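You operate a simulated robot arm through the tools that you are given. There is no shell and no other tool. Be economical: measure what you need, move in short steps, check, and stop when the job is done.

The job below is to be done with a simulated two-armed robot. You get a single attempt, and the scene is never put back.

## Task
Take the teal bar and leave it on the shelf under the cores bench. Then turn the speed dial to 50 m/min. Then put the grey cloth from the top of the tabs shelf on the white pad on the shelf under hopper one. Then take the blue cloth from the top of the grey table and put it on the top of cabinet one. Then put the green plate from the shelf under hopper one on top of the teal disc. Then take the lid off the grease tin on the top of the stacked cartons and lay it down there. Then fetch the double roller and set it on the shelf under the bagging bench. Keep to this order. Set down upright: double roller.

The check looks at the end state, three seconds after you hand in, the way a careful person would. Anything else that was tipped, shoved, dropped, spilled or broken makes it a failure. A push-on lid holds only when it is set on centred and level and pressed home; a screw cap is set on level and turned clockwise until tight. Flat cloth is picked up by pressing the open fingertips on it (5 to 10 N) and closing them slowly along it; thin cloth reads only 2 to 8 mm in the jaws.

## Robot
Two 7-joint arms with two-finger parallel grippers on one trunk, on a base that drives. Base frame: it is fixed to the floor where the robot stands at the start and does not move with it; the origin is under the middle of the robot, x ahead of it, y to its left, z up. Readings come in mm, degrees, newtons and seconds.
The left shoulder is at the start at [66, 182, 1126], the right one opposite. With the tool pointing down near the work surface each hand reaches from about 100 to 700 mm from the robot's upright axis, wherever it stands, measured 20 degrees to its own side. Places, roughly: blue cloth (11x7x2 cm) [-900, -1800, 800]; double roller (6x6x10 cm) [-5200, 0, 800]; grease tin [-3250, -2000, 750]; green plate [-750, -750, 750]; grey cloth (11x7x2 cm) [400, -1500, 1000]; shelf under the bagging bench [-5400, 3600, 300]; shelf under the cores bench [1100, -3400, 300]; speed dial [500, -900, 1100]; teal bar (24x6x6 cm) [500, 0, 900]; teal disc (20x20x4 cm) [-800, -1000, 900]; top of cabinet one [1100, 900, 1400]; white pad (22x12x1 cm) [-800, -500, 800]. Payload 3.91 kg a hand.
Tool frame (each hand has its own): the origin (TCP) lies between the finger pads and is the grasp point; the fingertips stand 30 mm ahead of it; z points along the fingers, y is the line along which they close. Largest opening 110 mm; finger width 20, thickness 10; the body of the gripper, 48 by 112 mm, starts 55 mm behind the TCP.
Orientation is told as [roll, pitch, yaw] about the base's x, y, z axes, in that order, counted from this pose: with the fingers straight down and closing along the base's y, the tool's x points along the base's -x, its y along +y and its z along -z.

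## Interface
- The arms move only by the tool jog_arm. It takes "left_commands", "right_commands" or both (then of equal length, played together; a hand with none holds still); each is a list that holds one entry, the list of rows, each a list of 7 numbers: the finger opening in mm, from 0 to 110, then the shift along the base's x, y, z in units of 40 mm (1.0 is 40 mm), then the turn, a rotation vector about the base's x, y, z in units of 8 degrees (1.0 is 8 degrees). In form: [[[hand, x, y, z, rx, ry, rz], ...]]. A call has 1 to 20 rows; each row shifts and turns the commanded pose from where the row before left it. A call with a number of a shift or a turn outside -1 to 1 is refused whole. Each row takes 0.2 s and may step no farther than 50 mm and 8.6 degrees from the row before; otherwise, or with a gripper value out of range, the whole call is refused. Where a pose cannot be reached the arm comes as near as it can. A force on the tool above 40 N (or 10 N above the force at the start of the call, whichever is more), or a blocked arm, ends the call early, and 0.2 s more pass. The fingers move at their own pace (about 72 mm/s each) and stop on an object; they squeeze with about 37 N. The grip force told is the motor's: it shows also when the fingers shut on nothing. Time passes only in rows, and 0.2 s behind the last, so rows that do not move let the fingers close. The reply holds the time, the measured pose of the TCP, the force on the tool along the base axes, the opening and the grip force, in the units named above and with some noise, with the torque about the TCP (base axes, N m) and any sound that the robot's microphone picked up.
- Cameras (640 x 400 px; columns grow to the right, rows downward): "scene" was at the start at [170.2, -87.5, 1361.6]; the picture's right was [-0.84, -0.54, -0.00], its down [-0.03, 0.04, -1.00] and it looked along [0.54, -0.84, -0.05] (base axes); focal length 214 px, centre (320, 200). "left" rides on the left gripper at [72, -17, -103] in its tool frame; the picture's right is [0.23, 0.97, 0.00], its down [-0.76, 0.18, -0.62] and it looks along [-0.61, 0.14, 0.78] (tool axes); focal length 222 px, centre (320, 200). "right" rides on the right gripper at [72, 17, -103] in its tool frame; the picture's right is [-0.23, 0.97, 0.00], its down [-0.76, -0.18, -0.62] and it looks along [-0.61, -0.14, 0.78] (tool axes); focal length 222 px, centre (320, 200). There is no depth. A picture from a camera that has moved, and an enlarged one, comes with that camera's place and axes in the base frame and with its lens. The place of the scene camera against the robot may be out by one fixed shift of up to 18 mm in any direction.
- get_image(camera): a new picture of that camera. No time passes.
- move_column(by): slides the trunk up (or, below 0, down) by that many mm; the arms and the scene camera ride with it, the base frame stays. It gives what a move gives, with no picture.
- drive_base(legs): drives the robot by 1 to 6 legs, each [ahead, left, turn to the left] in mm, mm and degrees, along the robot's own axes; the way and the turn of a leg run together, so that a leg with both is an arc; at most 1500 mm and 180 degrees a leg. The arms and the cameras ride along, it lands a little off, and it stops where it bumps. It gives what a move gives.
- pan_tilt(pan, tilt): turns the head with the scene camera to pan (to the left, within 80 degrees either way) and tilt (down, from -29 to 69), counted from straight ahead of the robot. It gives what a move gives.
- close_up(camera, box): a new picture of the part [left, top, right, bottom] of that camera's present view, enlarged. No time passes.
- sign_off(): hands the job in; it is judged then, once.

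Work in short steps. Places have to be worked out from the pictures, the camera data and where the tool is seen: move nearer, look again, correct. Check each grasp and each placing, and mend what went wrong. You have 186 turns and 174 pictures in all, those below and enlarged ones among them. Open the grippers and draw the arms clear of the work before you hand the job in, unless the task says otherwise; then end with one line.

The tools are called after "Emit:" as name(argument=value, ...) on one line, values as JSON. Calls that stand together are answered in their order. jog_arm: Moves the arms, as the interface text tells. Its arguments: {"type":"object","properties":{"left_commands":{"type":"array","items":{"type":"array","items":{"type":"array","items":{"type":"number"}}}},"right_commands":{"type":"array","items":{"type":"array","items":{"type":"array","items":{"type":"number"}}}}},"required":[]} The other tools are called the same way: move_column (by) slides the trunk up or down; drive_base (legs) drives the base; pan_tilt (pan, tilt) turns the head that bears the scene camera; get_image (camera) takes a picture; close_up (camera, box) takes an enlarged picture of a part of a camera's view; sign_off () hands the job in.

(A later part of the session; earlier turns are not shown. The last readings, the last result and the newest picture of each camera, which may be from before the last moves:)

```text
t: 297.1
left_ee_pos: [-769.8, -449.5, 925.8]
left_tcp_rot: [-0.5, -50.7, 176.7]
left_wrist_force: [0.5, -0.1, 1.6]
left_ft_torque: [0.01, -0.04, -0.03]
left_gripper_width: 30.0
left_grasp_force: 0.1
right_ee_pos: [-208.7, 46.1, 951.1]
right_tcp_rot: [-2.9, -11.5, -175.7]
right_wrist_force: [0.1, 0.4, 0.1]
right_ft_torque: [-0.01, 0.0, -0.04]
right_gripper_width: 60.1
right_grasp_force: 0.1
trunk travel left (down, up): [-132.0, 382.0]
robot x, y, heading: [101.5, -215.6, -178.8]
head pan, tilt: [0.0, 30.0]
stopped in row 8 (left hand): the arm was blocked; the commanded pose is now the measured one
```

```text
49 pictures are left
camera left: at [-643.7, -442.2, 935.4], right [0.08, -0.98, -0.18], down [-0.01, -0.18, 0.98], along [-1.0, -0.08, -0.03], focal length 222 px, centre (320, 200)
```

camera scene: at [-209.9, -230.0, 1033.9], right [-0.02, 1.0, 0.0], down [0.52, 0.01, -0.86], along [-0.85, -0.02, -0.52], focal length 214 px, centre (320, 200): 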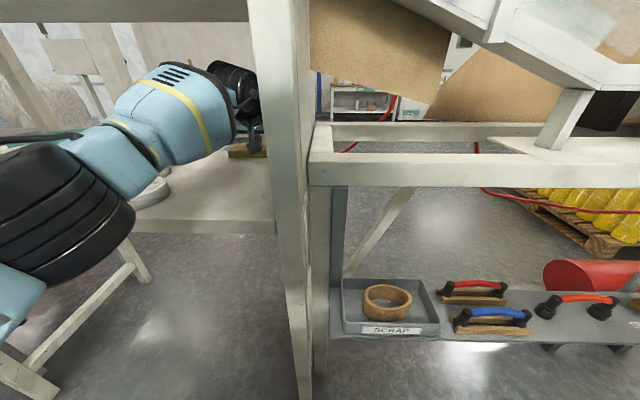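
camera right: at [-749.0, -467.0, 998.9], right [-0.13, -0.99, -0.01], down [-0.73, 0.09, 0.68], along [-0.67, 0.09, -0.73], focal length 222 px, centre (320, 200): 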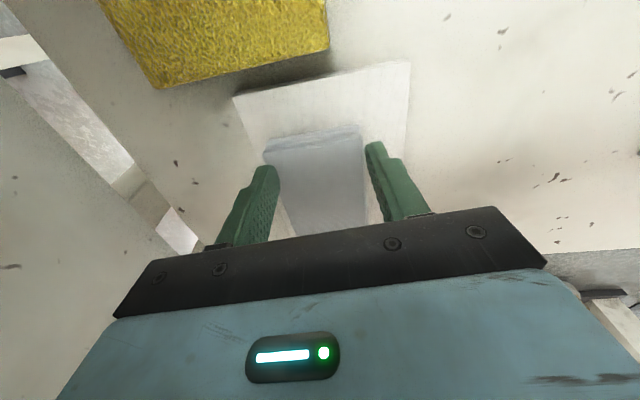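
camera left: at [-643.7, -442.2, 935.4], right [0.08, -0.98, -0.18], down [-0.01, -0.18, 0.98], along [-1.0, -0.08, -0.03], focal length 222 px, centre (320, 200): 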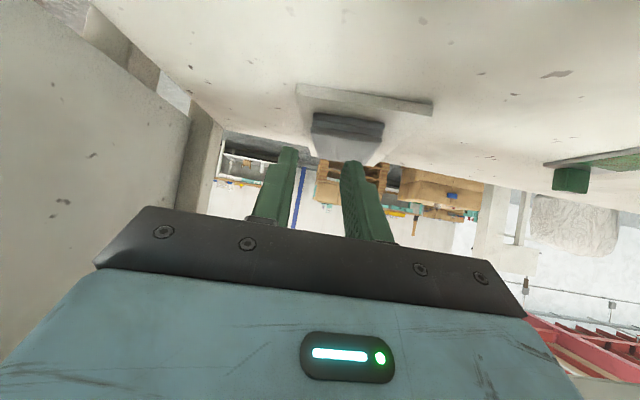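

The pad's near edge is now at about x -841 (it started near -708). I drive in 62 mm and lower the fingertips on its front strip.

Emit:
drive_base(legs=[[60, 0, 0]])

Emit:
jog_arm(left_commands=[[[30, 0, 0, -0.5, 0, 0, 0], [30, 0, 0, -0.4, 0, 0, 0], [30, 0, 0, -0.2, 0, 0, 0], [30, 0, 0, -0.15, 0, 0, 0], [30, 0, 0, -0.1, 0, 0, 0], [30, 0, 0, -0.1, 0, 0, 0]]])

Emit:
get_image(camera="left")

```text
t: 298.1
left_ee_pos: [-815.2, -450.1, 935.0]
left_tcp_rot: [-0.3, -51.4, 176.6]
left_wrist_force: [-0.3, -0.4, -0.2]
left_ft_torque: [0.04, 0.0, 0.02]
left_gripper_width: 30.0
left_grasp_force: 0.1
right_ee_pos: [-253.4, 45.6, 952.8]
right_tcp_rot: [-2.9, -12.3, -175.9]
right_wrist_force: [0.0, -1.2, 0.8]
right_ft_torque: [0.0, 0.02, -0.01]
right_gripper_width: 60.1
right_grasp_force: 0.0
trunk travel left (down, up): [-132.0, 382.0]
robot x, y, heading: [39.5, -213.1, -178.6]
head pan, tilt: [0.0, 30.0]
```

```text
t: 299.4
left_ee_pos: [-813.8, -449.8, 882.3]
left_tcp_rot: [-0.3, -51.8, 176.3]
left_wrist_force: [2.7, 0.6, 16.0]
left_ft_torque: [-0.35, 0.38, 0.07]
left_gripper_width: 29.7
left_grasp_force: 0.0
right_ee_pos: [-249.8, 45.9, 952.8]
right_tcp_rot: [-2.9, -12.5, -175.8]
right_wrist_force: [0.7, 0.8, -0.1]
right_ft_torque: [0.01, 0.02, 0.01]
right_gripper_width: 60.0
right_grasp_force: 0.1
trunk travel left (down, up): [-132.0, 382.0]
robot x, y, heading: [42.6, -212.1, -178.8]
head pan, tilt: [0.0, 30.0]
```

```text
48 pictures are left
camera left: at [-687.0, -441.1, 889.4], right [0.08, -0.98, -0.18], down [0.01, -0.18, 0.98], along [-1.0, -0.08, -0.01], focal length 222 px, centre (320, 200)
```

left: 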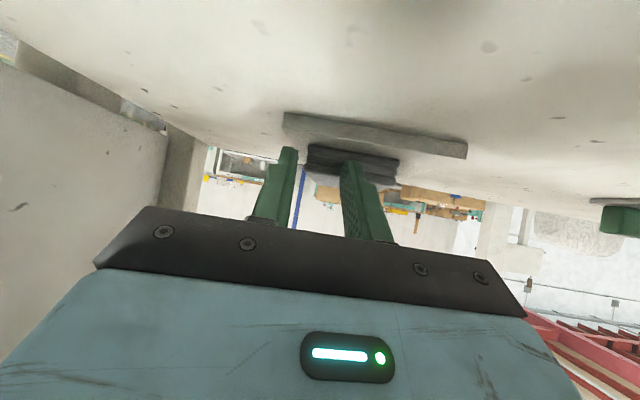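

16 N on the pad's front strip. I press a touch more and pull back.

Emit:
jog_arm(left_commands=[[[30, 0, 0, -0.07, 0, 0, 0], [30, 0.3, 0, -0.02, 0, 0, 0], [30, 0.4, 0, 0, 0, 0, 0], [30, 0.5, 0, 0, 0, 0, 0]]])

Emit:
get_image(camera="left")

```text
t: 300.4
left_ee_pos: [-764.3, -451.3, 875.9]
left_tcp_rot: [-0.1, -51.7, 176.5]
left_wrist_force: [-4.1, -0.3, 17.4]
left_ft_torque: [-0.12, 0.45, -0.09]
left_gripper_width: 29.8
left_grasp_force: 0.0
right_ee_pos: [-249.9, 45.6, 953.3]
right_tcp_rot: [-2.9, -12.6, -175.8]
right_wrist_force: [-1.0, -0.3, -0.5]
right_ft_torque: [-0.05, 0.01, -0.01]
right_gripper_width: 60.0
right_grasp_force: 0.1
trunk travel left (down, up): [-132.0, 382.0]
robot x, y, heading: [40.1, -214.6, -178.7]
head pan, tilt: [0.0, 30.0]
```

```text
47 pictures are left
camera left: at [-638.1, -441.8, 883.3], right [0.08, -0.98, -0.18], down [0.01, -0.18, 0.98], along [-1.0, -0.08, -0.01], focal length 222 px, centre (320, 200)
```

left: 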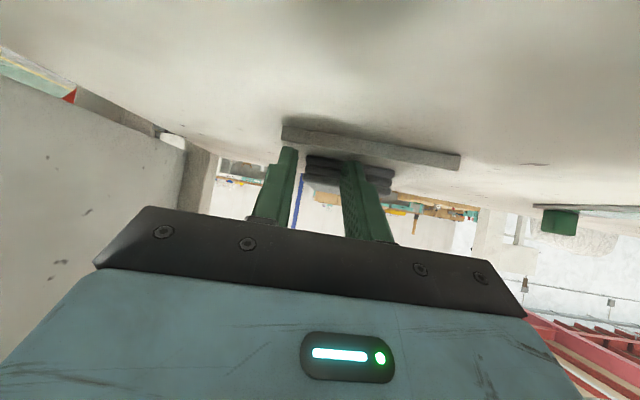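

The pad follows. I drag it another 80 mm.

Emit:
jog_arm(left_commands=[[[30, 0.4, 0, -0.02, 0, 0, 0], [30, 0.5, 0, 0, 0, 0, 0], [30, 0.5, 0, 0, 0, 0, 0], [30, 0.5, 0, 0, 0, 0, 0], [30, 0.2, 0, 0, 0, 0, 0], [30, 0, 0, 0.5, 0, 0, 0], [30, 0, 0, 0.8, 0, 0, 0]]])

Emit:
get_image(camera="left")

```text
t: 302.1
left_ee_pos: [-683.7, -451.3, 924.1]
left_tcp_rot: [-0.4, -51.2, 176.5]
left_wrist_force: [0.3, 0.2, 0.4]
left_ft_torque: [0.01, 0.01, 0.0]
left_gripper_width: 30.2
left_grasp_force: 0.0
right_ee_pos: [-251.4, 46.3, 953.2]
right_tcp_rot: [-2.9, -12.4, -175.7]
right_wrist_force: [-0.4, -0.2, 0.1]
right_ft_torque: [0.01, 0.0, -0.01]
right_gripper_width: 60.3
right_grasp_force: 0.2
trunk travel left (down, up): [-132.0, 382.0]
robot x, y, heading: [41.4, -212.3, -178.9]
head pan, tilt: [0.0, 30.0]
```

```text
46 pictures are left
camera left: at [-557.4, -441.3, 933.1], right [0.08, -0.98, -0.18], down [0.0, -0.18, 0.98], along [-1.0, -0.08, -0.02], focal length 222 px, centre (320, 200)
```

left: 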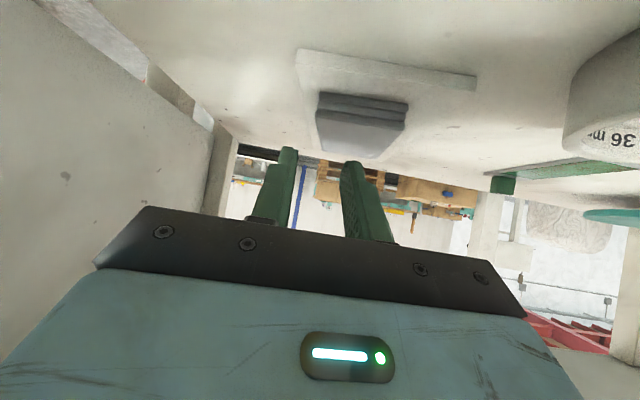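

Pad and grey cloth are back in place (near edge at x≈-705). I withdraw, raise the trunk, and go to the grey table for the blue cloth.

Emit:
jog_arm(left_commands=[[[60, 1, 0, 0.2, 0, 0, 0], [60, 1, 0, 0.2, 0, 0, 0], [60, 1, 0, 0.2, 0, 0, 0], [60, 1, 0, 0.2, 0, 0, 0], [60, 1, 0, 0, 0, 0, 0], [60, 1, 0, 0, 0, 0, 0], [60, 1, 0, 0, 0, 0, 0], [60, 1, 0, 0, 0, 0, 0], [60, 1, 0, 0, 0, 0, 0]]])

Emit:
move_column(by=230)

Emit:
drive_base(legs=[[0, 0, -1.2], [0, 780, 0], [0, 780, 0]])

Emit:
pan_tilt(pan=0, tilt=35)

Emit:
get_image(camera="scene")

```text
t: 304.1
left_ee_pos: [-331.6, -449.2, 979.0]
left_tcp_rot: [-0.2, -51.4, 176.5]
left_wrist_force: [-0.7, 0.9, 0.0]
left_ft_torque: [-0.02, 0.02, 0.02]
left_gripper_width: 59.9
left_grasp_force: 0.1
left hand out of reach, approached as far as the arm can: row 8, 9
right_ee_pos: [-251.7, 46.0, 953.3]
right_tcp_rot: [-2.9, -12.5, -175.8]
right_wrist_force: [-0.9, 0.5, 1.2]
right_ft_torque: [0.0, -0.02, -0.02]
right_gripper_width: 60.1
right_grasp_force: 0.1
trunk travel left (down, up): [-132.0, 382.0]
robot x, y, heading: [42.2, -213.1, -178.9]
head pan, tilt: [0.0, 30.0]
```

```text
t: 306.5
left_ee_pos: [-333.9, -449.7, 1207.8]
left_tcp_rot: [-0.4, -51.3, 176.6]
left_wrist_force: [-0.4, -0.5, -0.1]
left_ft_torque: [0.01, -0.04, -0.01]
left_gripper_width: 59.9
left_grasp_force: 0.1
right_ee_pos: [-252.5, 45.2, 1182.9]
right_tcp_rot: [-2.9, -12.3, -175.8]
right_wrist_force: [0.3, -0.3, 0.7]
right_ft_torque: [-0.01, -0.04, 0.02]
right_gripper_width: 59.9
right_grasp_force: 0.0
trunk travel left (down, up): [-362.0, 152.0]
robot x, y, heading: [42.3, -211.8, -179.0]
head pan, tilt: [0.0, 30.0]
```

```text
t: 320.9
left_ee_pos: [-339.3, -2004.5, 1209.0]
left_tcp_rot: [-0.3, -51.5, 176.0]
left_wrist_force: [-0.6, -0.7, -0.6]
left_ft_torque: [0.01, 0.01, -0.01]
left_gripper_width: 60.1
left_grasp_force: 0.0
right_ee_pos: [-253.6, -1509.1, 1183.5]
right_tcp_rot: [-3.0, -12.4, -176.3]
right_wrist_force: [0.4, 0.1, 0.4]
right_ft_torque: [0.01, 0.03, -0.01]
right_gripper_width: 60.0
right_grasp_force: 0.0
trunk travel left (down, up): [-362.0, 152.0]
robot x, y, heading: [36.1, -1773.6, -179.3]
head pan, tilt: [0.0, 30.0]
```

```text
t: 321.6
left_ee_pos: [-339.4, -2005.3, 1208.5]
left_tcp_rot: [-0.3, -51.4, 176.1]
left_wrist_force: [0.3, 0.1, 0.6]
left_ft_torque: [0.03, 0.01, -0.03]
left_gripper_width: 59.9
left_grasp_force: 0.1
right_ee_pos: [-254.0, -1510.4, 1182.7]
right_tcp_rot: [-3.0, -12.3, -176.3]
right_wrist_force: [-0.5, 0.5, -1.0]
right_ft_torque: [-0.02, 0.0, 0.02]
right_gripper_width: 60.1
right_grasp_force: 0.0
trunk travel left (down, up): [-362.0, 152.0]
robot x, y, heading: [38.2, -1769.7, -179.3]
head pan, tilt: [0.0, 35.0]
```

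```text
45 pictures are left
camera scene: at [-176.7, -1785.0, 1280.2], right [-0.01, 1.0, 0.0], down [0.57, 0.01, -0.82], along [-0.82, -0.01, -0.57], focal length 214 px, centre (320, 200)
```

scene: 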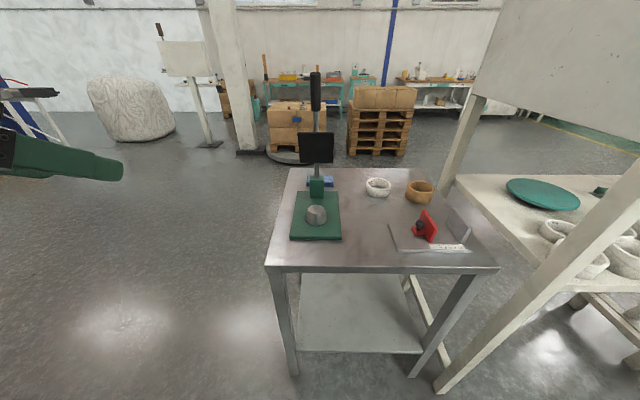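

Emit:
close_up(camera="scene", box=[265, 150, 465, 275])

```text
3.20 times, centred on (365, 212) of scene
camera zoom: at [-176.7, -1785.0, 1280.2], right [-0.01, 1.0, 0.0], down [0.57, 0.01, -0.82], along [-0.82, -0.01, -0.57], focal length 686 px, centre (176, 160)
```

zoom: 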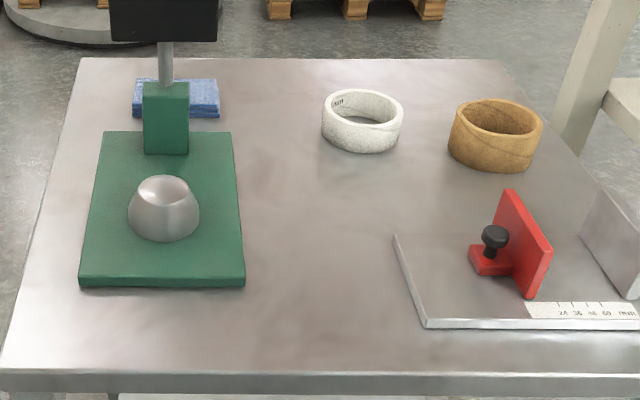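

The blue cloth lies at the table's back-left corner behind the press, about (-972, -1794), so I'll approach it from the table's south side, facing +y. I drive there.

Emit:
drive_base(legs=[[0, 620, 0], [0, 0, -90], [0, 1180, 0]])

Emit:
jog_arm(right_commands=[[[90, 0, 0.3, 0, -0.75, 0, 0], [90, 0, 0.3, 0, -0.75, 0, 0], [90, 0, 0.3, 0, 0, 0, 0]]])

Emit:
pan_tilt(pan=-20, tilt=40)

Emit:
get_image(camera="scene")

```text
t: 341.5
left_ee_pos: [-1364.5, -2020.4, 1207.8]
left_tcp_rot: [-0.4, -51.5, 85.8]
left_wrist_force: [-0.4, 0.3, -0.6]
left_ft_torque: [0.0, -0.02, 0.0]
left_gripper_width: 60.0
left_grasp_force: 0.1
right_ee_pos: [-872.2, -2110.2, 1183.7]
right_tcp_rot: [-2.9, -12.3, 93.4]
right_wrist_force: [0.2, -0.8, 0.2]
right_ft_torque: [0.0, -0.03, 0.01]
right_gripper_width: 59.9
right_grasp_force: 0.1
trunk travel left (down, up): [-362.0, 152.0]
robot x, y, heading: [-1132.6, -2400.0, 90.1]
head pan, tilt: [0.0, 35.0]
```

```text
t: 342.3
left_ee_pos: [-1366.4, -2021.5, 1208.5]
left_tcp_rot: [-0.3, -51.4, 85.7]
left_wrist_force: [-0.9, -0.8, 0.5]
left_ft_torque: [-0.01, 0.02, 0.03]
left_gripper_width: 60.2
left_grasp_force: 0.0
right_ee_pos: [-871.4, -2074.2, 1182.8]
right_tcp_rot: [-2.2, -0.2, 93.3]
right_wrist_force: [0.0, 0.5, 0.8]
right_ft_torque: [-0.01, -0.04, 0.0]
right_gripper_width: 89.9
right_grasp_force: 0.0
trunk travel left (down, up): [-362.0, 152.0]
robot x, y, heading: [-1134.4, -2399.1, 90.3]
head pan, tilt: [0.0, 35.0]
```

```text
t: 343.2
left_ee_pos: [-1365.8, -2020.6, 1208.2]
left_tcp_rot: [-0.3, -51.4, 85.7]
left_wrist_force: [-0.2, 0.4, 0.2]
left_ft_torque: [0.03, -0.01, 0.01]
left_gripper_width: 60.0
left_grasp_force: 0.0
right_ee_pos: [-873.3, -2074.0, 1181.9]
right_tcp_rot: [-2.2, -0.4, 93.3]
right_wrist_force: [-0.2, -0.1, -1.2]
right_ft_torque: [0.0, 0.01, 0.01]
right_gripper_width: 90.0
right_grasp_force: 0.0
trunk travel left (down, up): [-362.0, 152.0]
robot x, y, heading: [-1134.8, -2399.3, 90.1]
head pan, tilt: [-20.0, 40.0]
```

```text
43 pictures are left
camera scene: at [-1104.9, -2202.5, 1272.7], right [0.94, -0.34, 0.0], down [-0.22, -0.6, -0.77], along [0.26, 0.72, -0.64], focal length 214 px, centre (320, 200)
```

scene: 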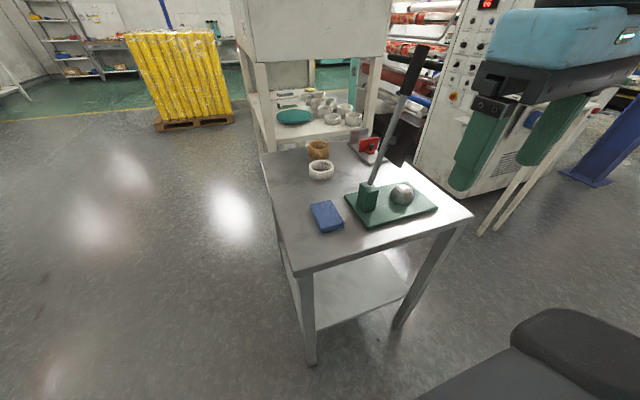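

The blue cloth is at about (-945, -1788), long side along y, so my jaws close across its 7 cm. I lean the tool 45° forward and bring it in front of the cloth.

Emit:
jog_arm(right_commands=[[[90, -0.3, 0, -0.5, 0.94, 0, 0], [90, -0.3, 0, -0.8, 0.94, 0, 0], [90, -0.3, 0, -0.8, 0.94, 0, 0], [90, -0.3, 0, -0.8, 0.94, 0, -0.2], [90, -0.3, 0, -0.8, 0.94, 0, -0.2], [90, -0.3, 0.3, -0.8, 0.94, 0, 0], [90, 0, 0.8, -0.6, 0, 0, 0], [90, 0, 0.8, -0.5, 0, 0, 0], [90, 0, 0.8, -0.2, 0, 0, 0], [90, 0, 0.8, 0, 0, 0, 0], [90, 0, 0.8, 0, 0, 0, 0]]])

Emit:
get_image(camera="right")

Emit:
close_up(camera="scene", box=[260, 130, 460, 260])

```text
t: 345.6
left_ee_pos: [-1365.9, -2020.0, 1208.6]
left_tcp_rot: [-0.3, -51.4, 85.6]
left_wrist_force: [-0.4, 0.7, -0.8]
left_ft_torque: [0.01, -0.02, -0.02]
left_gripper_width: 60.0
left_grasp_force: 0.0
right_ee_pos: [-974.1, -1819.9, 1010.9]
right_tcp_rot: [-4.4, -45.4, 90.8]
right_wrist_force: [-0.5, -0.4, 0.5]
right_ft_torque: [0.0, -0.03, 0.0]
right_gripper_width: 90.0
right_grasp_force: 0.1
right hand out of reach, approached as far as the arm can: row 3, 4, 5, 6
trunk travel left (down, up): [-362.0, 152.0]
robot x, y, heading: [-1136.0, -2399.2, 90.1]
head pan, tilt: [-20.0, 40.0]
```

```text
42 pictures are left
camera right: at [-998.8, -1943.2, 1031.5], right [-0.97, 0.2, 0.11], down [0.13, 0.08, 0.99], along [0.19, 0.98, -0.11], focal length 222 px, centre (320, 200)
```

right: 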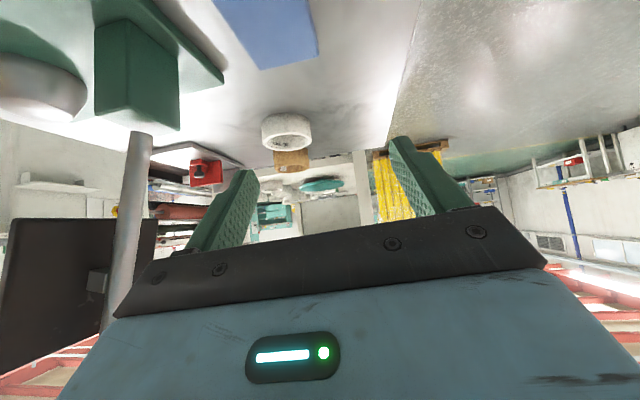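

```text
3.08 times, centred on (360, 195) of scene
camera zoom: at [-1104.6, -2201.7, 1272.5], right [0.94, -0.34, 0.0], down [-0.22, -0.61, -0.77], along [0.26, 0.72, -0.64], focal length 660 px, centre (197, 215)
```

zoom: 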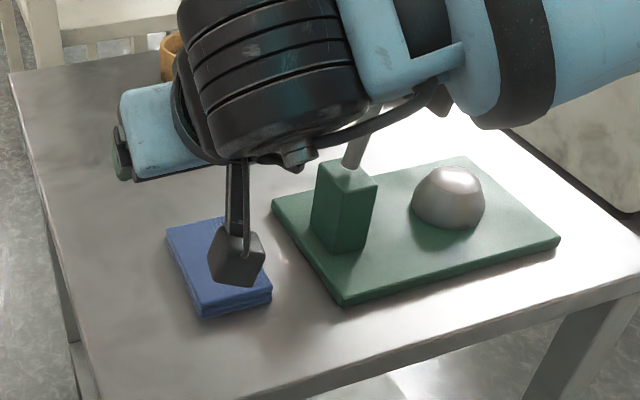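

I shift +30 mm in x and lower to about 900 mm, then check the alignment again.

Emit:
jog_arm(right_commands=[[[90, 0.4, -0.2, -0.7, 0.1, 0, 0], [90, 0.4, -0.2, -0.7, 0.1, 0, 0], [90, 0, -0.2, -0.7, 0, 0, 0], [90, 0, 0, -0.6, 0, 0, 0]]])

Emit:
get_image(camera="right")

Emit:
close_up(camera="scene", box=[260, 130, 460, 260])

```text
t: 346.6
left_ee_pos: [-1365.3, -2021.1, 1207.6]
left_tcp_rot: [-0.2, -51.4, 85.6]
left_wrist_force: [0.3, -0.1, 0.4]
left_ft_torque: [0.01, -0.03, -0.01]
left_gripper_width: 60.0
left_grasp_force: 0.0
right_ee_pos: [-944.5, -1841.7, 902.8]
right_tcp_rot: [-4.4, -47.1, 90.7]
right_wrist_force: [0.1, 1.1, -0.6]
right_ft_torque: [0.01, -0.02, 0.02]
right_gripper_width: 90.0
right_grasp_force: 0.1
trunk travel left (down, up): [-362.0, 152.0]
robot x, y, heading: [-1132.0, -2402.6, 90.2]
head pan, tilt: [-20.0, 40.0]
```

```text
40 pictures are left
camera right: at [-968.6, -1966.1, 918.5], right [-0.97, 0.2, 0.12], down [0.13, 0.05, 0.99], along [0.19, 0.98, -0.08], focal length 222 px, centre (320, 200)
```

right: 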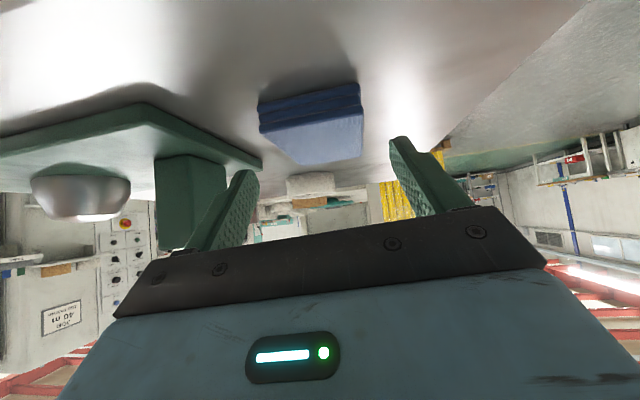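

```text
3.08 times, centred on (360, 195) of scene
camera zoom: at [-1104.5, -2202.1, 1272.6], right [0.94, -0.34, 0.0], down [-0.22, -0.61, -0.77], along [0.26, 0.72, -0.64], focal length 660 px, centre (197, 215)
```

zoom: 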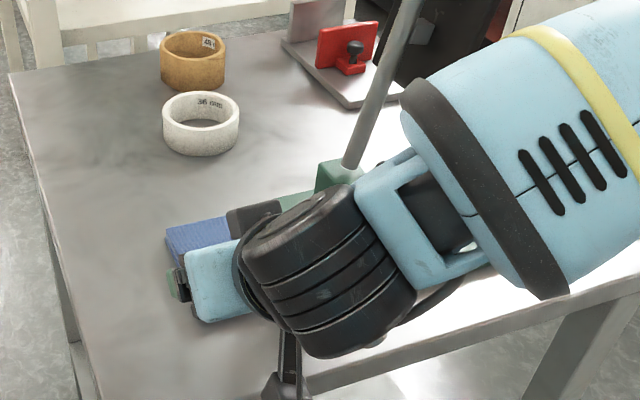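

The near edge of the cloth is at y≈-1818, top z≈857, table ≈836. I slide over its middle and lower the open fingers around it.

Emit:
jog_arm(right_commands=[[[90, 0.13, 0.7, 0, 0, 0, 0], [90, 0, 0.7, 0, 0, 0, 0], [90, 0, 0, -0.4, 0, 0, 0], [90, 0, 0, -0.4, 0, 0, 0], [90, 0, 0, 0, 0, 0, 0]]])

Emit:
get_image(camera="right")

```text
t: 347.8
left_ee_pos: [-1365.7, -2020.6, 1209.1]
left_tcp_rot: [-0.3, -51.6, 85.8]
left_wrist_force: [-0.1, -0.7, -1.1]
left_ft_torque: [-0.01, 0.02, -0.04]
left_gripper_width: 60.1
left_grasp_force: 0.1
right_ee_pos: [-938.2, -1786.1, 870.9]
right_tcp_rot: [-4.4, -47.1, 90.8]
right_wrist_force: [0.2, 0.0, 0.4]
right_ft_torque: [0.01, 0.03, 0.0]
right_gripper_width: 89.7
right_grasp_force: 0.1
trunk travel left (down, up): [-362.0, 152.0]
robot x, y, heading: [-1137.3, -2399.8, 89.9]
head pan, tilt: [-20.0, 40.0]
```

```text
38 pictures are left
camera right: at [-962.6, -1911.8, 886.7], right [-0.97, 0.2, 0.12], down [0.13, 0.06, 0.99], along [0.19, 0.98, -0.08], focal length 222 px, centre (320, 200)
```

right: 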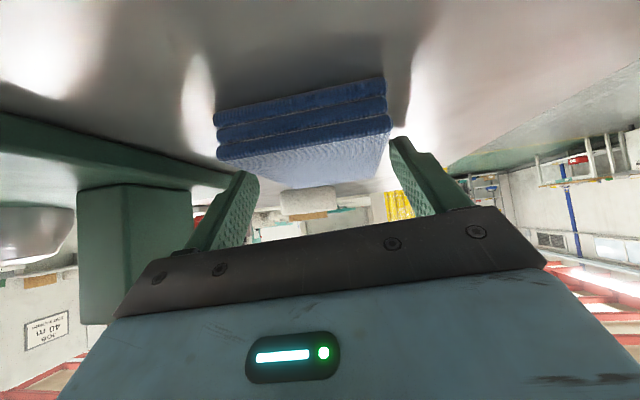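

Emit:
jog_arm(right_commands=[[[78, 0, 0, 0, 0, 0, 0], [70, 0, 0, 0, 0, 0, 0], [60, 0, 0, 0, 0, 0, 0], [50, 0, 0, 0, 0, 0, 0], [40, 0, 0, 0, 0, 0, 0], [30, 0, 0, 0, 0, 0, 0], [20, 0, 0, 0, 0, 0, 0]]])

Emit:
jog_arm(right_commands=[[[0, 0, 0, 0.5, 0, 0, 0], [0, 0, 0, 0.9, 0, 0, 0], [0, 0, -0.5, 0.9, 0, 0, 0]]])

Emit:
get_image(camera="right")

```text
t: 349.4
left_ee_pos: [-1365.3, -2020.6, 1208.0]
left_tcp_rot: [-0.3, -51.5, 85.6]
left_wrist_force: [0.0, -0.2, -0.2]
left_ft_torque: [0.0, 0.02, -0.01]
left_gripper_width: 60.1
left_grasp_force: 0.1
right_ee_pos: [-937.9, -1786.7, 869.7]
right_tcp_rot: [-4.4, -47.0, 90.7]
right_wrist_force: [-0.4, -0.5, 0.1]
right_ft_torque: [-0.02, 0.01, -0.06]
right_gripper_width: 67.0
right_grasp_force: 36.9
trunk travel left (down, up): [-362.0, 152.0]
robot x, y, heading: [-1137.1, -2400.5, 90.2]
head pan, tilt: [-20.0, 40.0]
```

```text
t: 350.2
left_ee_pos: [-1365.6, -2022.4, 1209.7]
left_tcp_rot: [-0.4, -51.6, 85.7]
left_wrist_force: [0.1, -0.2, 0.2]
left_ft_torque: [0.02, -0.01, 0.01]
left_gripper_width: 59.9
left_grasp_force: 0.1
right_ee_pos: [-938.7, -1808.1, 963.1]
right_tcp_rot: [-4.4, -47.1, 90.8]
right_wrist_force: [0.4, -0.3, -1.3]
right_ft_torque: [0.0, 0.0, 0.0]
right_gripper_width: 67.1
right_grasp_force: 37.3
trunk travel left (down, up): [-362.0, 152.0]
robot x, y, heading: [-1135.0, -2398.4, 90.1]
head pan, tilt: [-20.0, 40.0]
```

```text
37 pictures are left
camera right: at [-962.7, -1932.8, 980.7], right [-0.97, 0.2, 0.12], down [0.13, 0.05, 0.99], along [0.19, 0.98, -0.08], focal length 222 px, centre (320, 200)
```

right: 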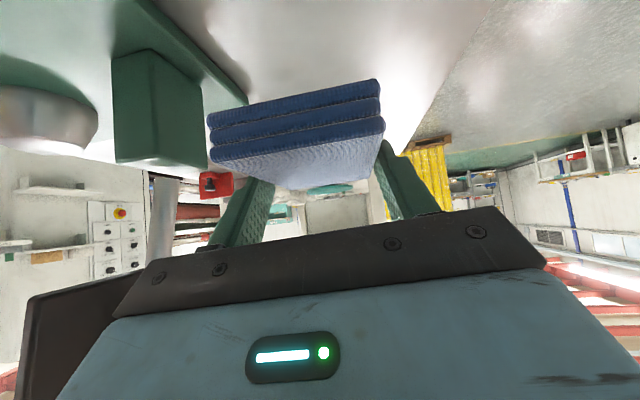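

Blue cloth held. I retract and raise it, back away from the table, turn to face +x, and then take the aisle toward cabinet one.

Emit:
jog_arm(right_commands=[[[0, 0.2, -0.8, 0.8, 0, 0, 0], [0, 0.2, -0.8, 0.8, 0, 0, 0], [0, 0, -0.8, 0.8, 0, 0, 0], [0, 0, -0.8, 0.8, 0, 0, 0], [0, 0, -0.8, 0.3, 0, 0, 0]]])

Emit:
drive_base(legs=[[-100, 0, 0], [0, 0, -90], [1080, 0, 0]])

Emit:
move_column(by=130)

```text
t: 351.4
left_ee_pos: [-1365.2, -2021.8, 1208.9]
left_tcp_rot: [-0.3, -51.4, 85.6]
left_wrist_force: [-0.7, -0.3, -0.7]
left_ft_torque: [-0.01, -0.03, 0.02]
left_gripper_width: 60.2
left_grasp_force: 0.0
right_ee_pos: [-921.3, -1967.5, 1101.6]
right_tcp_rot: [-4.4, -47.2, 90.7]
right_wrist_force: [0.2, -0.5, 0.1]
right_ft_torque: [0.03, 0.01, 0.0]
right_gripper_width: 67.1
right_grasp_force: 36.9
trunk travel left (down, up): [-362.0, 152.0]
robot x, y, heading: [-1136.8, -2399.1, 90.2]
head pan, tilt: [-20.0, 40.0]
```

```text
t: 361.5
left_ee_pos: [330.5, -2266.8, 1208.9]
left_tcp_rot: [-0.3, -51.4, -4.3]
left_wrist_force: [0.6, 0.1, 0.0]
left_ft_torque: [0.0, -0.01, 0.02]
left_gripper_width: 59.9
left_grasp_force: 0.1
right_ee_pos: [385.5, -2709.8, 1101.9]
right_tcp_rot: [-4.4, -47.0, 0.7]
right_wrist_force: [0.7, -0.4, -0.6]
right_ft_torque: [0.02, 0.03, 0.0]
right_gripper_width: 67.1
right_grasp_force: 37.0
trunk travel left (down, up): [-362.0, 152.0]
robot x, y, heading: [-47.9, -2499.1, -0.1]
head pan, tilt: [-20.0, 40.0]
```

```text
t: 363.1
left_ee_pos: [332.2, -2268.1, 1336.8]
left_tcp_rot: [-0.4, -51.3, -4.4]
left_wrist_force: [0.0, -0.2, -0.4]
left_ft_torque: [-0.02, -0.03, -0.01]
left_gripper_width: 59.9
left_grasp_force: 0.1
right_ee_pos: [385.6, -2710.1, 1231.0]
right_tcp_rot: [-4.4, -47.1, 0.7]
right_wrist_force: [-0.4, 0.0, -0.8]
right_ft_torque: [0.01, 0.0, 0.0]
right_gripper_width: 67.1
right_grasp_force: 36.9
trunk travel left (down, up): [-492.0, 22.0]
robot x, y, heading: [-49.9, -2496.9, 0.1]
head pan, tilt: [-20.0, 40.0]
```

Emit:
drive_base(legs=[[-75, 0, 0], [0, 1150, 0], [0, 1150, 0], [0, 600, 0]])

Emit:
pan_tilt(pan=25, tilt=15)

Emit:
get_image(camera="scene")

```text
t: 389.5
left_ee_pos: [215.0, 650.9, 1338.4]
left_tcp_rot: [-0.2, -51.4, -3.5]
left_wrist_force: [0.5, 0.2, -1.4]
left_ft_torque: [0.0, -0.01, 0.01]
left_gripper_width: 59.9
left_grasp_force: 0.2
right_ee_pos: [276.6, 207.1, 1232.3]
right_tcp_rot: [-4.4, -47.1, 1.6]
right_wrist_force: [0.3, -0.4, 0.4]
right_ft_torque: [0.0, 0.02, 0.05]
right_gripper_width: 67.0
right_grasp_force: 37.0
trunk travel left (down, up): [-492.0, 22.0]
robot x, y, heading: [-159.2, 416.6, 1.0]
head pan, tilt: [-20.0, 40.0]
```

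```text
t: 390.6
left_ee_pos: [214.6, 649.7, 1338.4]
left_tcp_rot: [-0.2, -51.4, -3.5]
left_wrist_force: [0.6, -0.9, -0.4]
left_ft_torque: [0.01, -0.02, 0.0]
left_gripper_width: 60.0
left_grasp_force: 0.0
right_ee_pos: [277.7, 207.8, 1232.2]
right_tcp_rot: [-4.4, -47.1, 1.7]
right_wrist_force: [-0.2, -0.2, -0.9]
right_ft_torque: [0.0, -0.01, 0.02]
right_gripper_width: 66.7
right_grasp_force: 37.7
trunk travel left (down, up): [-492.0, 22.0]
robot x, y, heading: [-160.7, 413.3, 1.1]
head pan, tilt: [25.0, 15.0]
```

```text
36 pictures are left
camera scene: at [-33.7, 445.0, 1465.4], right [0.44, -0.9, 0.0], down [-0.23, -0.11, -0.97], along [0.87, 0.42, -0.26], focal length 214 px, centre (320, 200)
```

scene: 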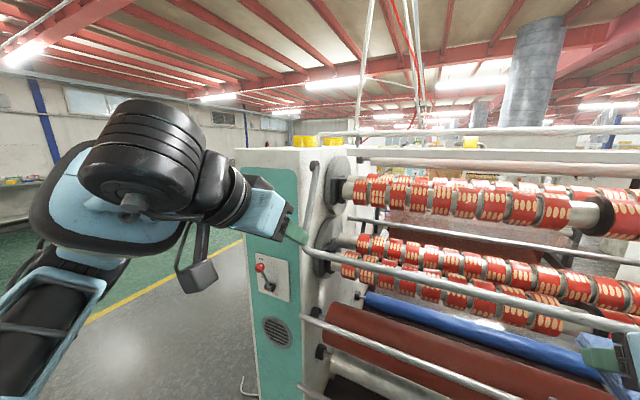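

"Cabinet one" appears to be the tall end housing: front face x≈500, y≈765–990, top z≈1440. I strafe in front of it, raise the trunk and hand, and look at its top.

Emit:
drive_base(legs=[[0, 680, -1]])

Emit:
move_column(by=22)

Emit:
jog_arm(right_commands=[[[0, 0.3, 0, 1, 0, 0, 0], [0, 0.3, 0, 1, 0, 0, 0], [0, 0.3, 0, 1, 0, 0, 0], [0, 0.3, 0, 1, 0, 0, 0], [0, 0.3, 0, 1, 0, 0, 0], [0, 0.3, 0, 1, 0, 0, 0], [0, 0, 0, 1, 0, 0, 0]]])

Emit:
pan_tilt(pan=-15, tilt=10)

Emit:
get_image(camera="scene")

```text
t: 397.0
left_ee_pos: [212.1, 1324.8, 1338.0]
left_tcp_rot: [-0.4, -51.5, -4.2]
left_wrist_force: [0.2, 0.6, -0.2]
left_ft_torque: [-0.02, -0.02, 0.01]
left_gripper_width: 59.9
left_grasp_force: 0.1
right_ee_pos: [265.1, 882.8, 1232.4]
right_tcp_rot: [-4.5, -47.1, 0.7]
right_wrist_force: [-0.3, -0.7, -0.8]
right_ft_torque: [0.02, -0.01, -0.04]
right_gripper_width: 67.0
right_grasp_force: 36.6
trunk travel left (down, up): [-492.0, 22.0]
robot x, y, heading: [-165.8, 1092.7, 0.4]
head pan, tilt: [25.0, 15.0]
```

```text
t: 397.7
left_ee_pos: [211.3, 1324.6, 1360.7]
left_tcp_rot: [-0.4, -51.5, -4.3]
left_wrist_force: [0.6, 1.0, 0.1]
left_ft_torque: [-0.04, -0.02, -0.01]
left_gripper_width: 59.9
left_grasp_force: 0.0
right_ee_pos: [266.3, 881.2, 1253.0]
right_tcp_rot: [-4.4, -47.0, 0.7]
right_wrist_force: [0.1, -0.7, -0.1]
right_ft_torque: [-0.02, 0.0, 0.0]
right_gripper_width: 66.7
right_grasp_force: 37.0
trunk travel left (down, up): [-514.0, 0.0]
robot x, y, heading: [-168.5, 1091.8, 0.2]
head pan, tilt: [25.0, 15.0]
```

```text
t: 399.3
left_ee_pos: [209.6, 1324.5, 1362.5]
left_tcp_rot: [-0.1, -51.6, -4.4]
left_wrist_force: [0.0, 0.1, 0.3]
left_ft_torque: [-0.03, -0.04, 0.02]
left_gripper_width: 60.2
left_grasp_force: 0.1
right_ee_pos: [335.5, 859.8, 1524.1]
right_tcp_rot: [-4.4, -47.1, 0.8]
right_wrist_force: [0.1, 0.7, -0.2]
right_ft_torque: [0.0, 0.02, 0.01]
right_gripper_width: 66.7
right_grasp_force: 36.7
right hand out of reach, approached as far as the arm can: row 7
trunk travel left (down, up): [-514.0, 0.0]
robot x, y, heading: [-167.1, 1090.3, 0.1]
head pan, tilt: [25.0, 15.0]
```

```text
t: 400.4
left_ee_pos: [209.4, 1324.8, 1360.3]
left_tcp_rot: [-0.3, -51.5, -4.3]
left_wrist_force: [-0.1, 0.4, 0.3]
left_ft_torque: [0.02, -0.01, 0.0]
left_gripper_width: 60.0
left_grasp_force: 0.0
right_ee_pos: [339.0, 863.0, 1523.7]
right_tcp_rot: [-4.4, -47.1, 0.9]
right_wrist_force: [0.6, 0.0, -0.9]
right_ft_torque: [0.03, -0.04, 0.05]
right_gripper_width: 66.6
right_grasp_force: 37.0
trunk travel left (down, up): [-514.0, 0.0]
robot x, y, heading: [-168.5, 1097.8, 0.1]
head pan, tilt: [-15.0, 10.0]
```

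```text
35 pictures are left
camera scene: at [-67.6, 1059.4, 1495.3], right [-0.25, -0.97, 0.0], down [-0.17, 0.04, -0.98], along [0.95, -0.25, -0.17], focal length 214 px, centre (320, 200)
```

scene: 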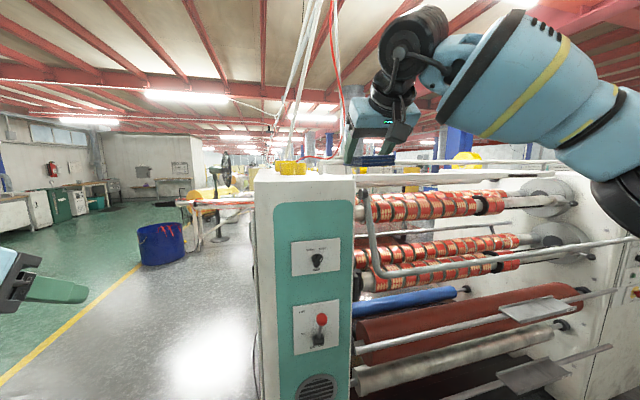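

The cabinet top is at z≈1450, y≈790–1030. I move over it: 38 mm left and 255 mm ahead.

Emit:
drive_base(legs=[[0, 38, 0], [255, 0, 0]])

Emit:
get_image(camera="right")

Emit:
get_image(camera="scene")

```text
t: 402.8
left_ee_pos: [463.9, 1362.3, 1361.6]
left_tcp_rot: [-0.3, -51.5, -4.6]
left_wrist_force: [-0.2, 0.1, -0.4]
left_ft_torque: [-0.02, 0.02, 0.0]
left_gripper_width: 60.1
left_grasp_force: 0.0
right_ee_pos: [589.5, 898.1, 1524.9]
right_tcp_rot: [-4.5, -47.2, 0.5]
right_wrist_force: [-0.5, 0.6, 0.3]
right_ft_torque: [0.04, 0.03, 0.04]
right_gripper_width: 66.8
right_grasp_force: 36.5
trunk travel left (down, up): [-514.0, 0.0]
robot x, y, heading: [89.4, 1133.9, 0.4]
head pan, tilt: [-15.0, 10.0]
```

```text
34 pictures are left
camera right: at [464.8, 921.9, 1541.3], right [0.2, 0.97, 0.12], down [0.05, -0.13, 0.99], along [0.98, -0.19, -0.08], focal length 222 px, centre (320, 200)
```

right: 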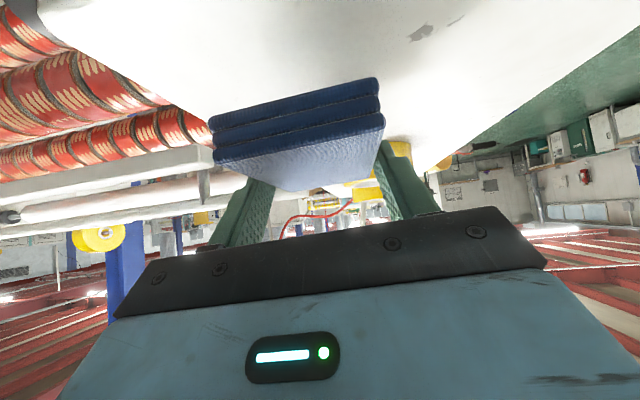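

```text
33 pictures are left
camera scene: at [185.4, 1097.7, 1495.6], right [-0.26, -0.97, 0.0], down [-0.17, 0.04, -0.98], along [0.95, -0.26, -0.17], focal length 214 px, centre (320, 200)
```

scene: 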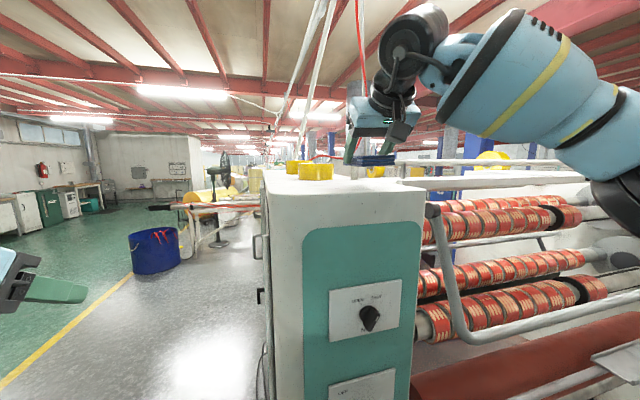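

Good placement: the cloth is at y≈898 over the white top, clear of the yellow rolls. I lower gently.

Emit:
jog_arm(right_commands=[[[0, 0, 0, -0.4, 0, 0, 0], [0, 0, 0, -0.3, 0, 0, 0], [0, 0, 0, -0.15, 0, 0, 0], [0, 0, 0, -0.1, 0, 0, 0], [0, 0, 0, -0.1, 0, 0, 0], [0, 0, 0, -0.1, 0, 0, 0], [0, 0, 0, -0.1, 0, 0, 0], [0, 0, 0, -0.1, 0, 0, 0], [0, 0, 0, -0.1, 0, 0, 0]]])

```text
t: 404.7
left_ee_pos: [464.5, 1362.4, 1360.6]
left_tcp_rot: [-0.3, -51.4, -4.7]
left_wrist_force: [-0.2, -0.1, 0.2]
left_ft_torque: [0.02, 0.05, -0.01]
left_gripper_width: 60.1
left_grasp_force: 0.1
right_ee_pos: [590.8, 897.9, 1478.7]
right_tcp_rot: [-3.4, -48.5, -0.2]
right_wrist_force: [-1.5, -2.6, 12.8]
right_ft_torque: [0.33, 0.65, 0.15]
right_gripper_width: 66.9
right_grasp_force: 37.6
trunk travel left (down, up): [-514.0, 0.0]
robot x, y, heading: [88.0, 1129.7, 0.1]
head pan, tilt: [-15.0, 10.0]
stopped in row 9 (right hand): the force on the tool passed its limit at 44 N (the readings are from after the stop); the commanded pose is now the measured one
```

Contact. I release, raise, and check.

Emit:
jog_arm(right_commands=[[[75, 0, 0, 0.03, 0, 0, 0], [90, 0, 0, 0, 0, 0, 0], [90, 0, 0, 0, 0, 0, 0], [90, -0.2, 0, 0.5, 0, 0, 0], [90, -0.3, 0, 0.7, 0, 0, 0]]])

Emit:
drive_base(legs=[[-250, 0, 0]])

Emit:
get_image(camera="right")

```text
t: 405.9
left_ee_pos: [464.3, 1362.3, 1362.2]
left_tcp_rot: [-0.2, -51.5, -4.6]
left_wrist_force: [-0.8, 0.2, 0.9]
left_ft_torque: [-0.01, 0.01, -0.01]
left_gripper_width: 59.9
left_grasp_force: 0.1
right_ee_pos: [571.0, 898.5, 1525.6]
right_tcp_rot: [-3.8, -48.0, 0.1]
right_wrist_force: [-0.9, 0.9, -0.1]
right_ft_torque: [-0.05, 0.03, 0.0]
right_gripper_width: 90.1
right_grasp_force: 0.0
trunk travel left (down, up): [-514.0, 0.0]
robot x, y, heading: [88.8, 1130.8, -0.0]
head pan, tilt: [-15.0, 10.0]
```

```text
t: 407.8
left_ee_pos: [212.4, 1362.0, 1358.9]
left_tcp_rot: [-0.4, -51.4, -4.6]
left_wrist_force: [-0.2, 0.6, -1.1]
left_ft_torque: [0.01, 0.01, 0.01]
left_gripper_width: 60.0
left_grasp_force: 0.0
right_ee_pos: [319.0, 898.3, 1524.8]
right_tcp_rot: [-3.7, -48.0, 0.1]
right_wrist_force: [0.5, -0.3, -0.6]
right_ft_torque: [0.0, 0.01, -0.04]
right_gripper_width: 89.9
right_grasp_force: 0.0
trunk travel left (down, up): [-514.0, 0.0]
robot x, y, heading: [-171.4, 1133.8, 0.2]
head pan, tilt: [-15.0, 10.0]
```

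```text
32 pictures are left
camera right: at [193.3, 922.2, 1539.3], right [0.2, 0.97, 0.13], down [0.04, -0.14, 0.99], along [0.98, -0.19, -0.07], focal length 222 px, centre (320, 200)
```

right: 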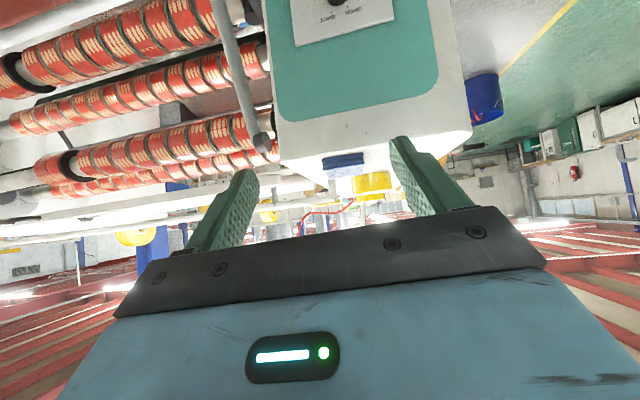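

The blue cloth is on the cabinet. Next the green plate: I retract the right hand, turn around, and strafe back down the aisle to face the hopper.

Emit:
jog_arm(right_commands=[[[60, -0.5, -0.2, -0.9, 0, 0, 0], [60, -0.5, -0.2, -0.9, 0, 0, 0], [60, -0.5, -0.2, -0.9, 0, 0, 0], [60, -0.5, 0, -0.9, 0, 0, 0], [60, -0.5, 0, -0.9, 0, 0, 0], [60, -0.5, 0, -0.9, 0, 0, 0], [60, -0.2, 0, -0.9, 0, 0, 0]]])

Emit:
drive_base(legs=[[0, 0, 180], [-215, 0, 0], [0, 1030, 0], [0, 1030, 0]])

Emit:
move_column(by=-382)

Emit:
pan_tilt(pan=0, tilt=30)

Emit:
get_image(camera="scene")

```text
t: 409.4
left_ee_pos: [211.5, 1362.1, 1360.6]
left_tcp_rot: [-0.3, -51.4, -4.6]
left_wrist_force: [0.1, -0.8, 0.6]
left_ft_torque: [0.01, 0.02, 0.01]
left_gripper_width: 59.8
left_grasp_force: 0.0
right_ee_pos: [191.8, 876.6, 1272.9]
right_tcp_rot: [-3.6, -47.9, 0.1]
right_wrist_force: [0.6, 0.6, 0.0]
right_ft_torque: [0.01, 0.02, -0.02]
right_gripper_width: 59.7
right_grasp_force: 0.0
trunk travel left (down, up): [-514.0, 0.0]
robot x, y, heading: [-168.9, 1133.0, 0.3]
head pan, tilt: [-15.0, 10.0]
```

```text
t: 436.1
left_ee_pos: [-297.8, -1141.9, 1360.4]
left_tcp_rot: [-0.3, -51.4, 177.8]
left_wrist_force: [0.2, 0.3, -0.3]
left_ft_torque: [0.03, -0.01, 0.0]
left_gripper_width: 60.0
left_grasp_force: 0.2
right_ee_pos: [-295.5, -656.6, 1272.5]
right_tcp_rot: [-3.7, -48.1, -177.8]
right_wrist_force: [0.7, 0.1, 0.6]
right_ft_torque: [0.01, -0.02, 0.02]
right_gripper_width: 60.0
right_grasp_force: 0.2
trunk travel left (down, up): [-514.0, 0.0]
robot x, y, heading: [74.7, -900.5, -177.7]
head pan, tilt: [-15.0, 10.0]
```

```text
t: 439.8
left_ee_pos: [-297.6, -1142.2, 980.1]
left_tcp_rot: [-0.3, -51.5, 177.7]
left_wrist_force: [0.3, -0.2, -0.3]
left_ft_torque: [-0.01, -0.03, 0.02]
left_gripper_width: 60.0
left_grasp_force: 0.0
right_ee_pos: [-353.5, -659.1, 666.9]
right_tcp_rot: [-3.8, -11.8, -177.8]
right_wrist_force: [-0.3, 0.7, -0.4]
right_ft_torque: [-0.02, -0.01, 0.02]
right_gripper_width: 60.0
right_grasp_force: 0.1
trunk travel left (down, up): [-132.0, 382.0]
robot x, y, heading: [77.3, -900.7, -177.8]
head pan, tilt: [-15.0, 10.0]
```

```text
t: 440.6
left_ee_pos: [-296.1, -1142.8, 980.0]
left_tcp_rot: [-0.3, -51.4, 177.7]
left_wrist_force: [0.0, 0.0, 0.1]
left_ft_torque: [0.01, 0.0, -0.02]
left_gripper_width: 60.2
left_grasp_force: 0.1
right_ee_pos: [-353.2, -659.0, 666.6]
right_tcp_rot: [-3.8, -11.8, -177.7]
right_wrist_force: [0.3, -0.1, 0.0]
right_ft_torque: [0.0, 0.0, -0.04]
right_gripper_width: 60.1
right_grasp_force: 0.0
trunk travel left (down, up): [-132.0, 382.0]
robot x, y, heading: [71.9, -899.3, -177.7]
head pan, tilt: [0.0, 30.0]
```

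```text
31 pictures are left
camera scene: at [-219.1, -921.2, 1040.1], right [-0.04, 1.0, 0.0], down [0.5, 0.02, -0.87], along [-0.87, -0.03, -0.5], focal length 214 px, centre (320, 200)
```

scene: 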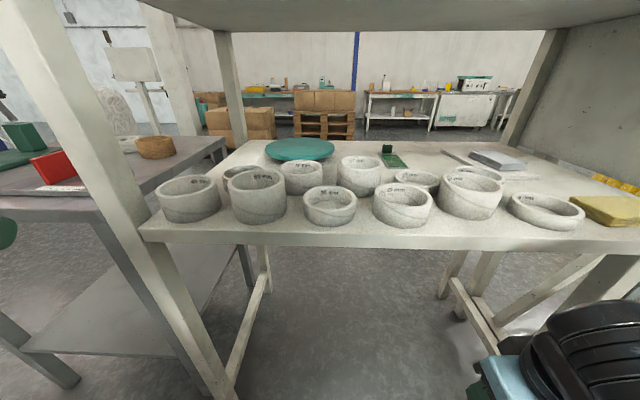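

Everything on the shelf looks right. The left hand is already in a good leaned posture, so I'll use it for the plate; first I zoom in on plate and disc.

Emit:
close_up(camera="scene", box=[250, 125, 430, 215])

```text
3.56 times, centred on (340, 170) of scene
camera zoom: at [-219.1, -921.2, 1040.1], right [-0.04, 1.0, 0.0], down [0.5, 0.02, -0.87], along [-0.87, -0.03, -0.5], focal length 763 px, centre (249, 307)
```

zoom: 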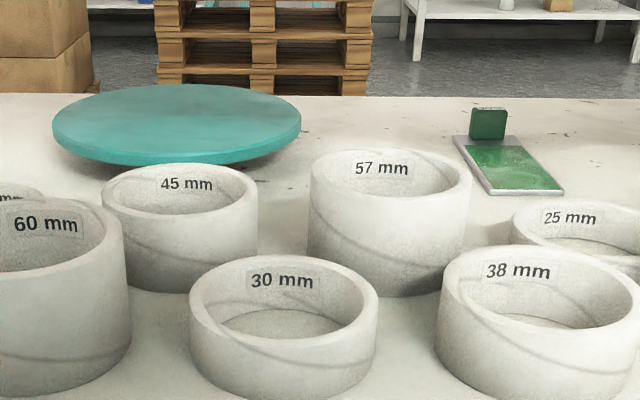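

The plate has an upright tab at about (-838, -750), z≈846–874, good to grip. I move the base so the left hand lines up with it and reach in above the rings.

Emit:
drive_base(legs=[[25, 0, -2.3], [0, -385, 0]])

Emit:
jog_arm(left_commands=[[[60, -1, 0, 0, 0, 0, 0], [60, -1, 0, 0, 0, 0, 0], [60, -1, 0, 0, 0, 0, 0], [60, -1, 0, 0, 0, 0, 0], [60, -1, 0, 0, 0, 0, 0], [60, -1, 0, 0, 0, 0, 0], [60, -1, 0, 0, 0, 0, 0], [60, -1, 0, -0.2, 0, 0, 0], [60, -1, 0, -0.3, 0, 0, 0], [60, -0.8, 0, -0.3, 0, 0, 0]]])

Emit:
get_image(camera="left")

```text
t: 444.9
left_ee_pos: [-331.3, -749.2, 979.8]
left_tcp_rot: [-0.3, -51.4, 175.4]
left_wrist_force: [-0.3, -0.3, 0.6]
left_ft_torque: [-0.01, 0.01, 0.03]
left_gripper_width: 59.9
left_grasp_force: 0.1
right_ee_pos: [-367.2, -263.5, 665.7]
right_tcp_rot: [-3.8, -11.9, 179.8]
right_wrist_force: [0.1, 0.3, 0.8]
right_ft_torque: [0.01, -0.03, -0.02]
right_gripper_width: 60.0
right_grasp_force: 0.1
trunk travel left (down, up): [-132.0, 382.0]
robot x, y, heading: [49.0, -519.4, 180.1]
head pan, tilt: [0.0, 30.0]
```

```text
t: 447.1
left_ee_pos: [-722.2, -749.6, 946.8]
left_tcp_rot: [-0.2, -51.4, 175.3]
left_wrist_force: [0.1, -0.6, -0.7]
left_ft_torque: [-0.02, 0.02, -0.04]
left_gripper_width: 60.2
left_grasp_force: 0.0
right_ee_pos: [-366.9, -263.9, 664.5]
right_tcp_rot: [-3.8, -11.8, 179.8]
right_wrist_force: [0.3, 0.3, -0.3]
right_ft_torque: [0.0, -0.01, 0.0]
right_gripper_width: 60.0
right_grasp_force: 0.0
trunk travel left (down, up): [-132.0, 382.0]
robot x, y, heading: [47.8, -515.3, 179.8]
head pan, tilt: [0.0, 30.0]
```

```text
29 pictures are left
camera left: at [-596.8, -743.4, 954.7], right [0.06, -0.98, -0.18], down [0.0, -0.18, 0.98], along [-1.0, -0.06, -0.01], focal length 222 px, centre (320, 200)
```

left: 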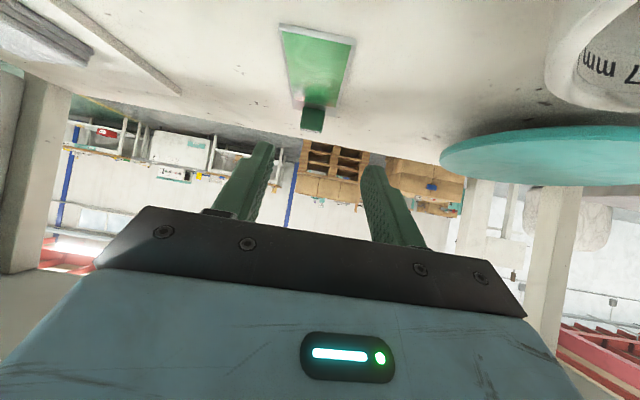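

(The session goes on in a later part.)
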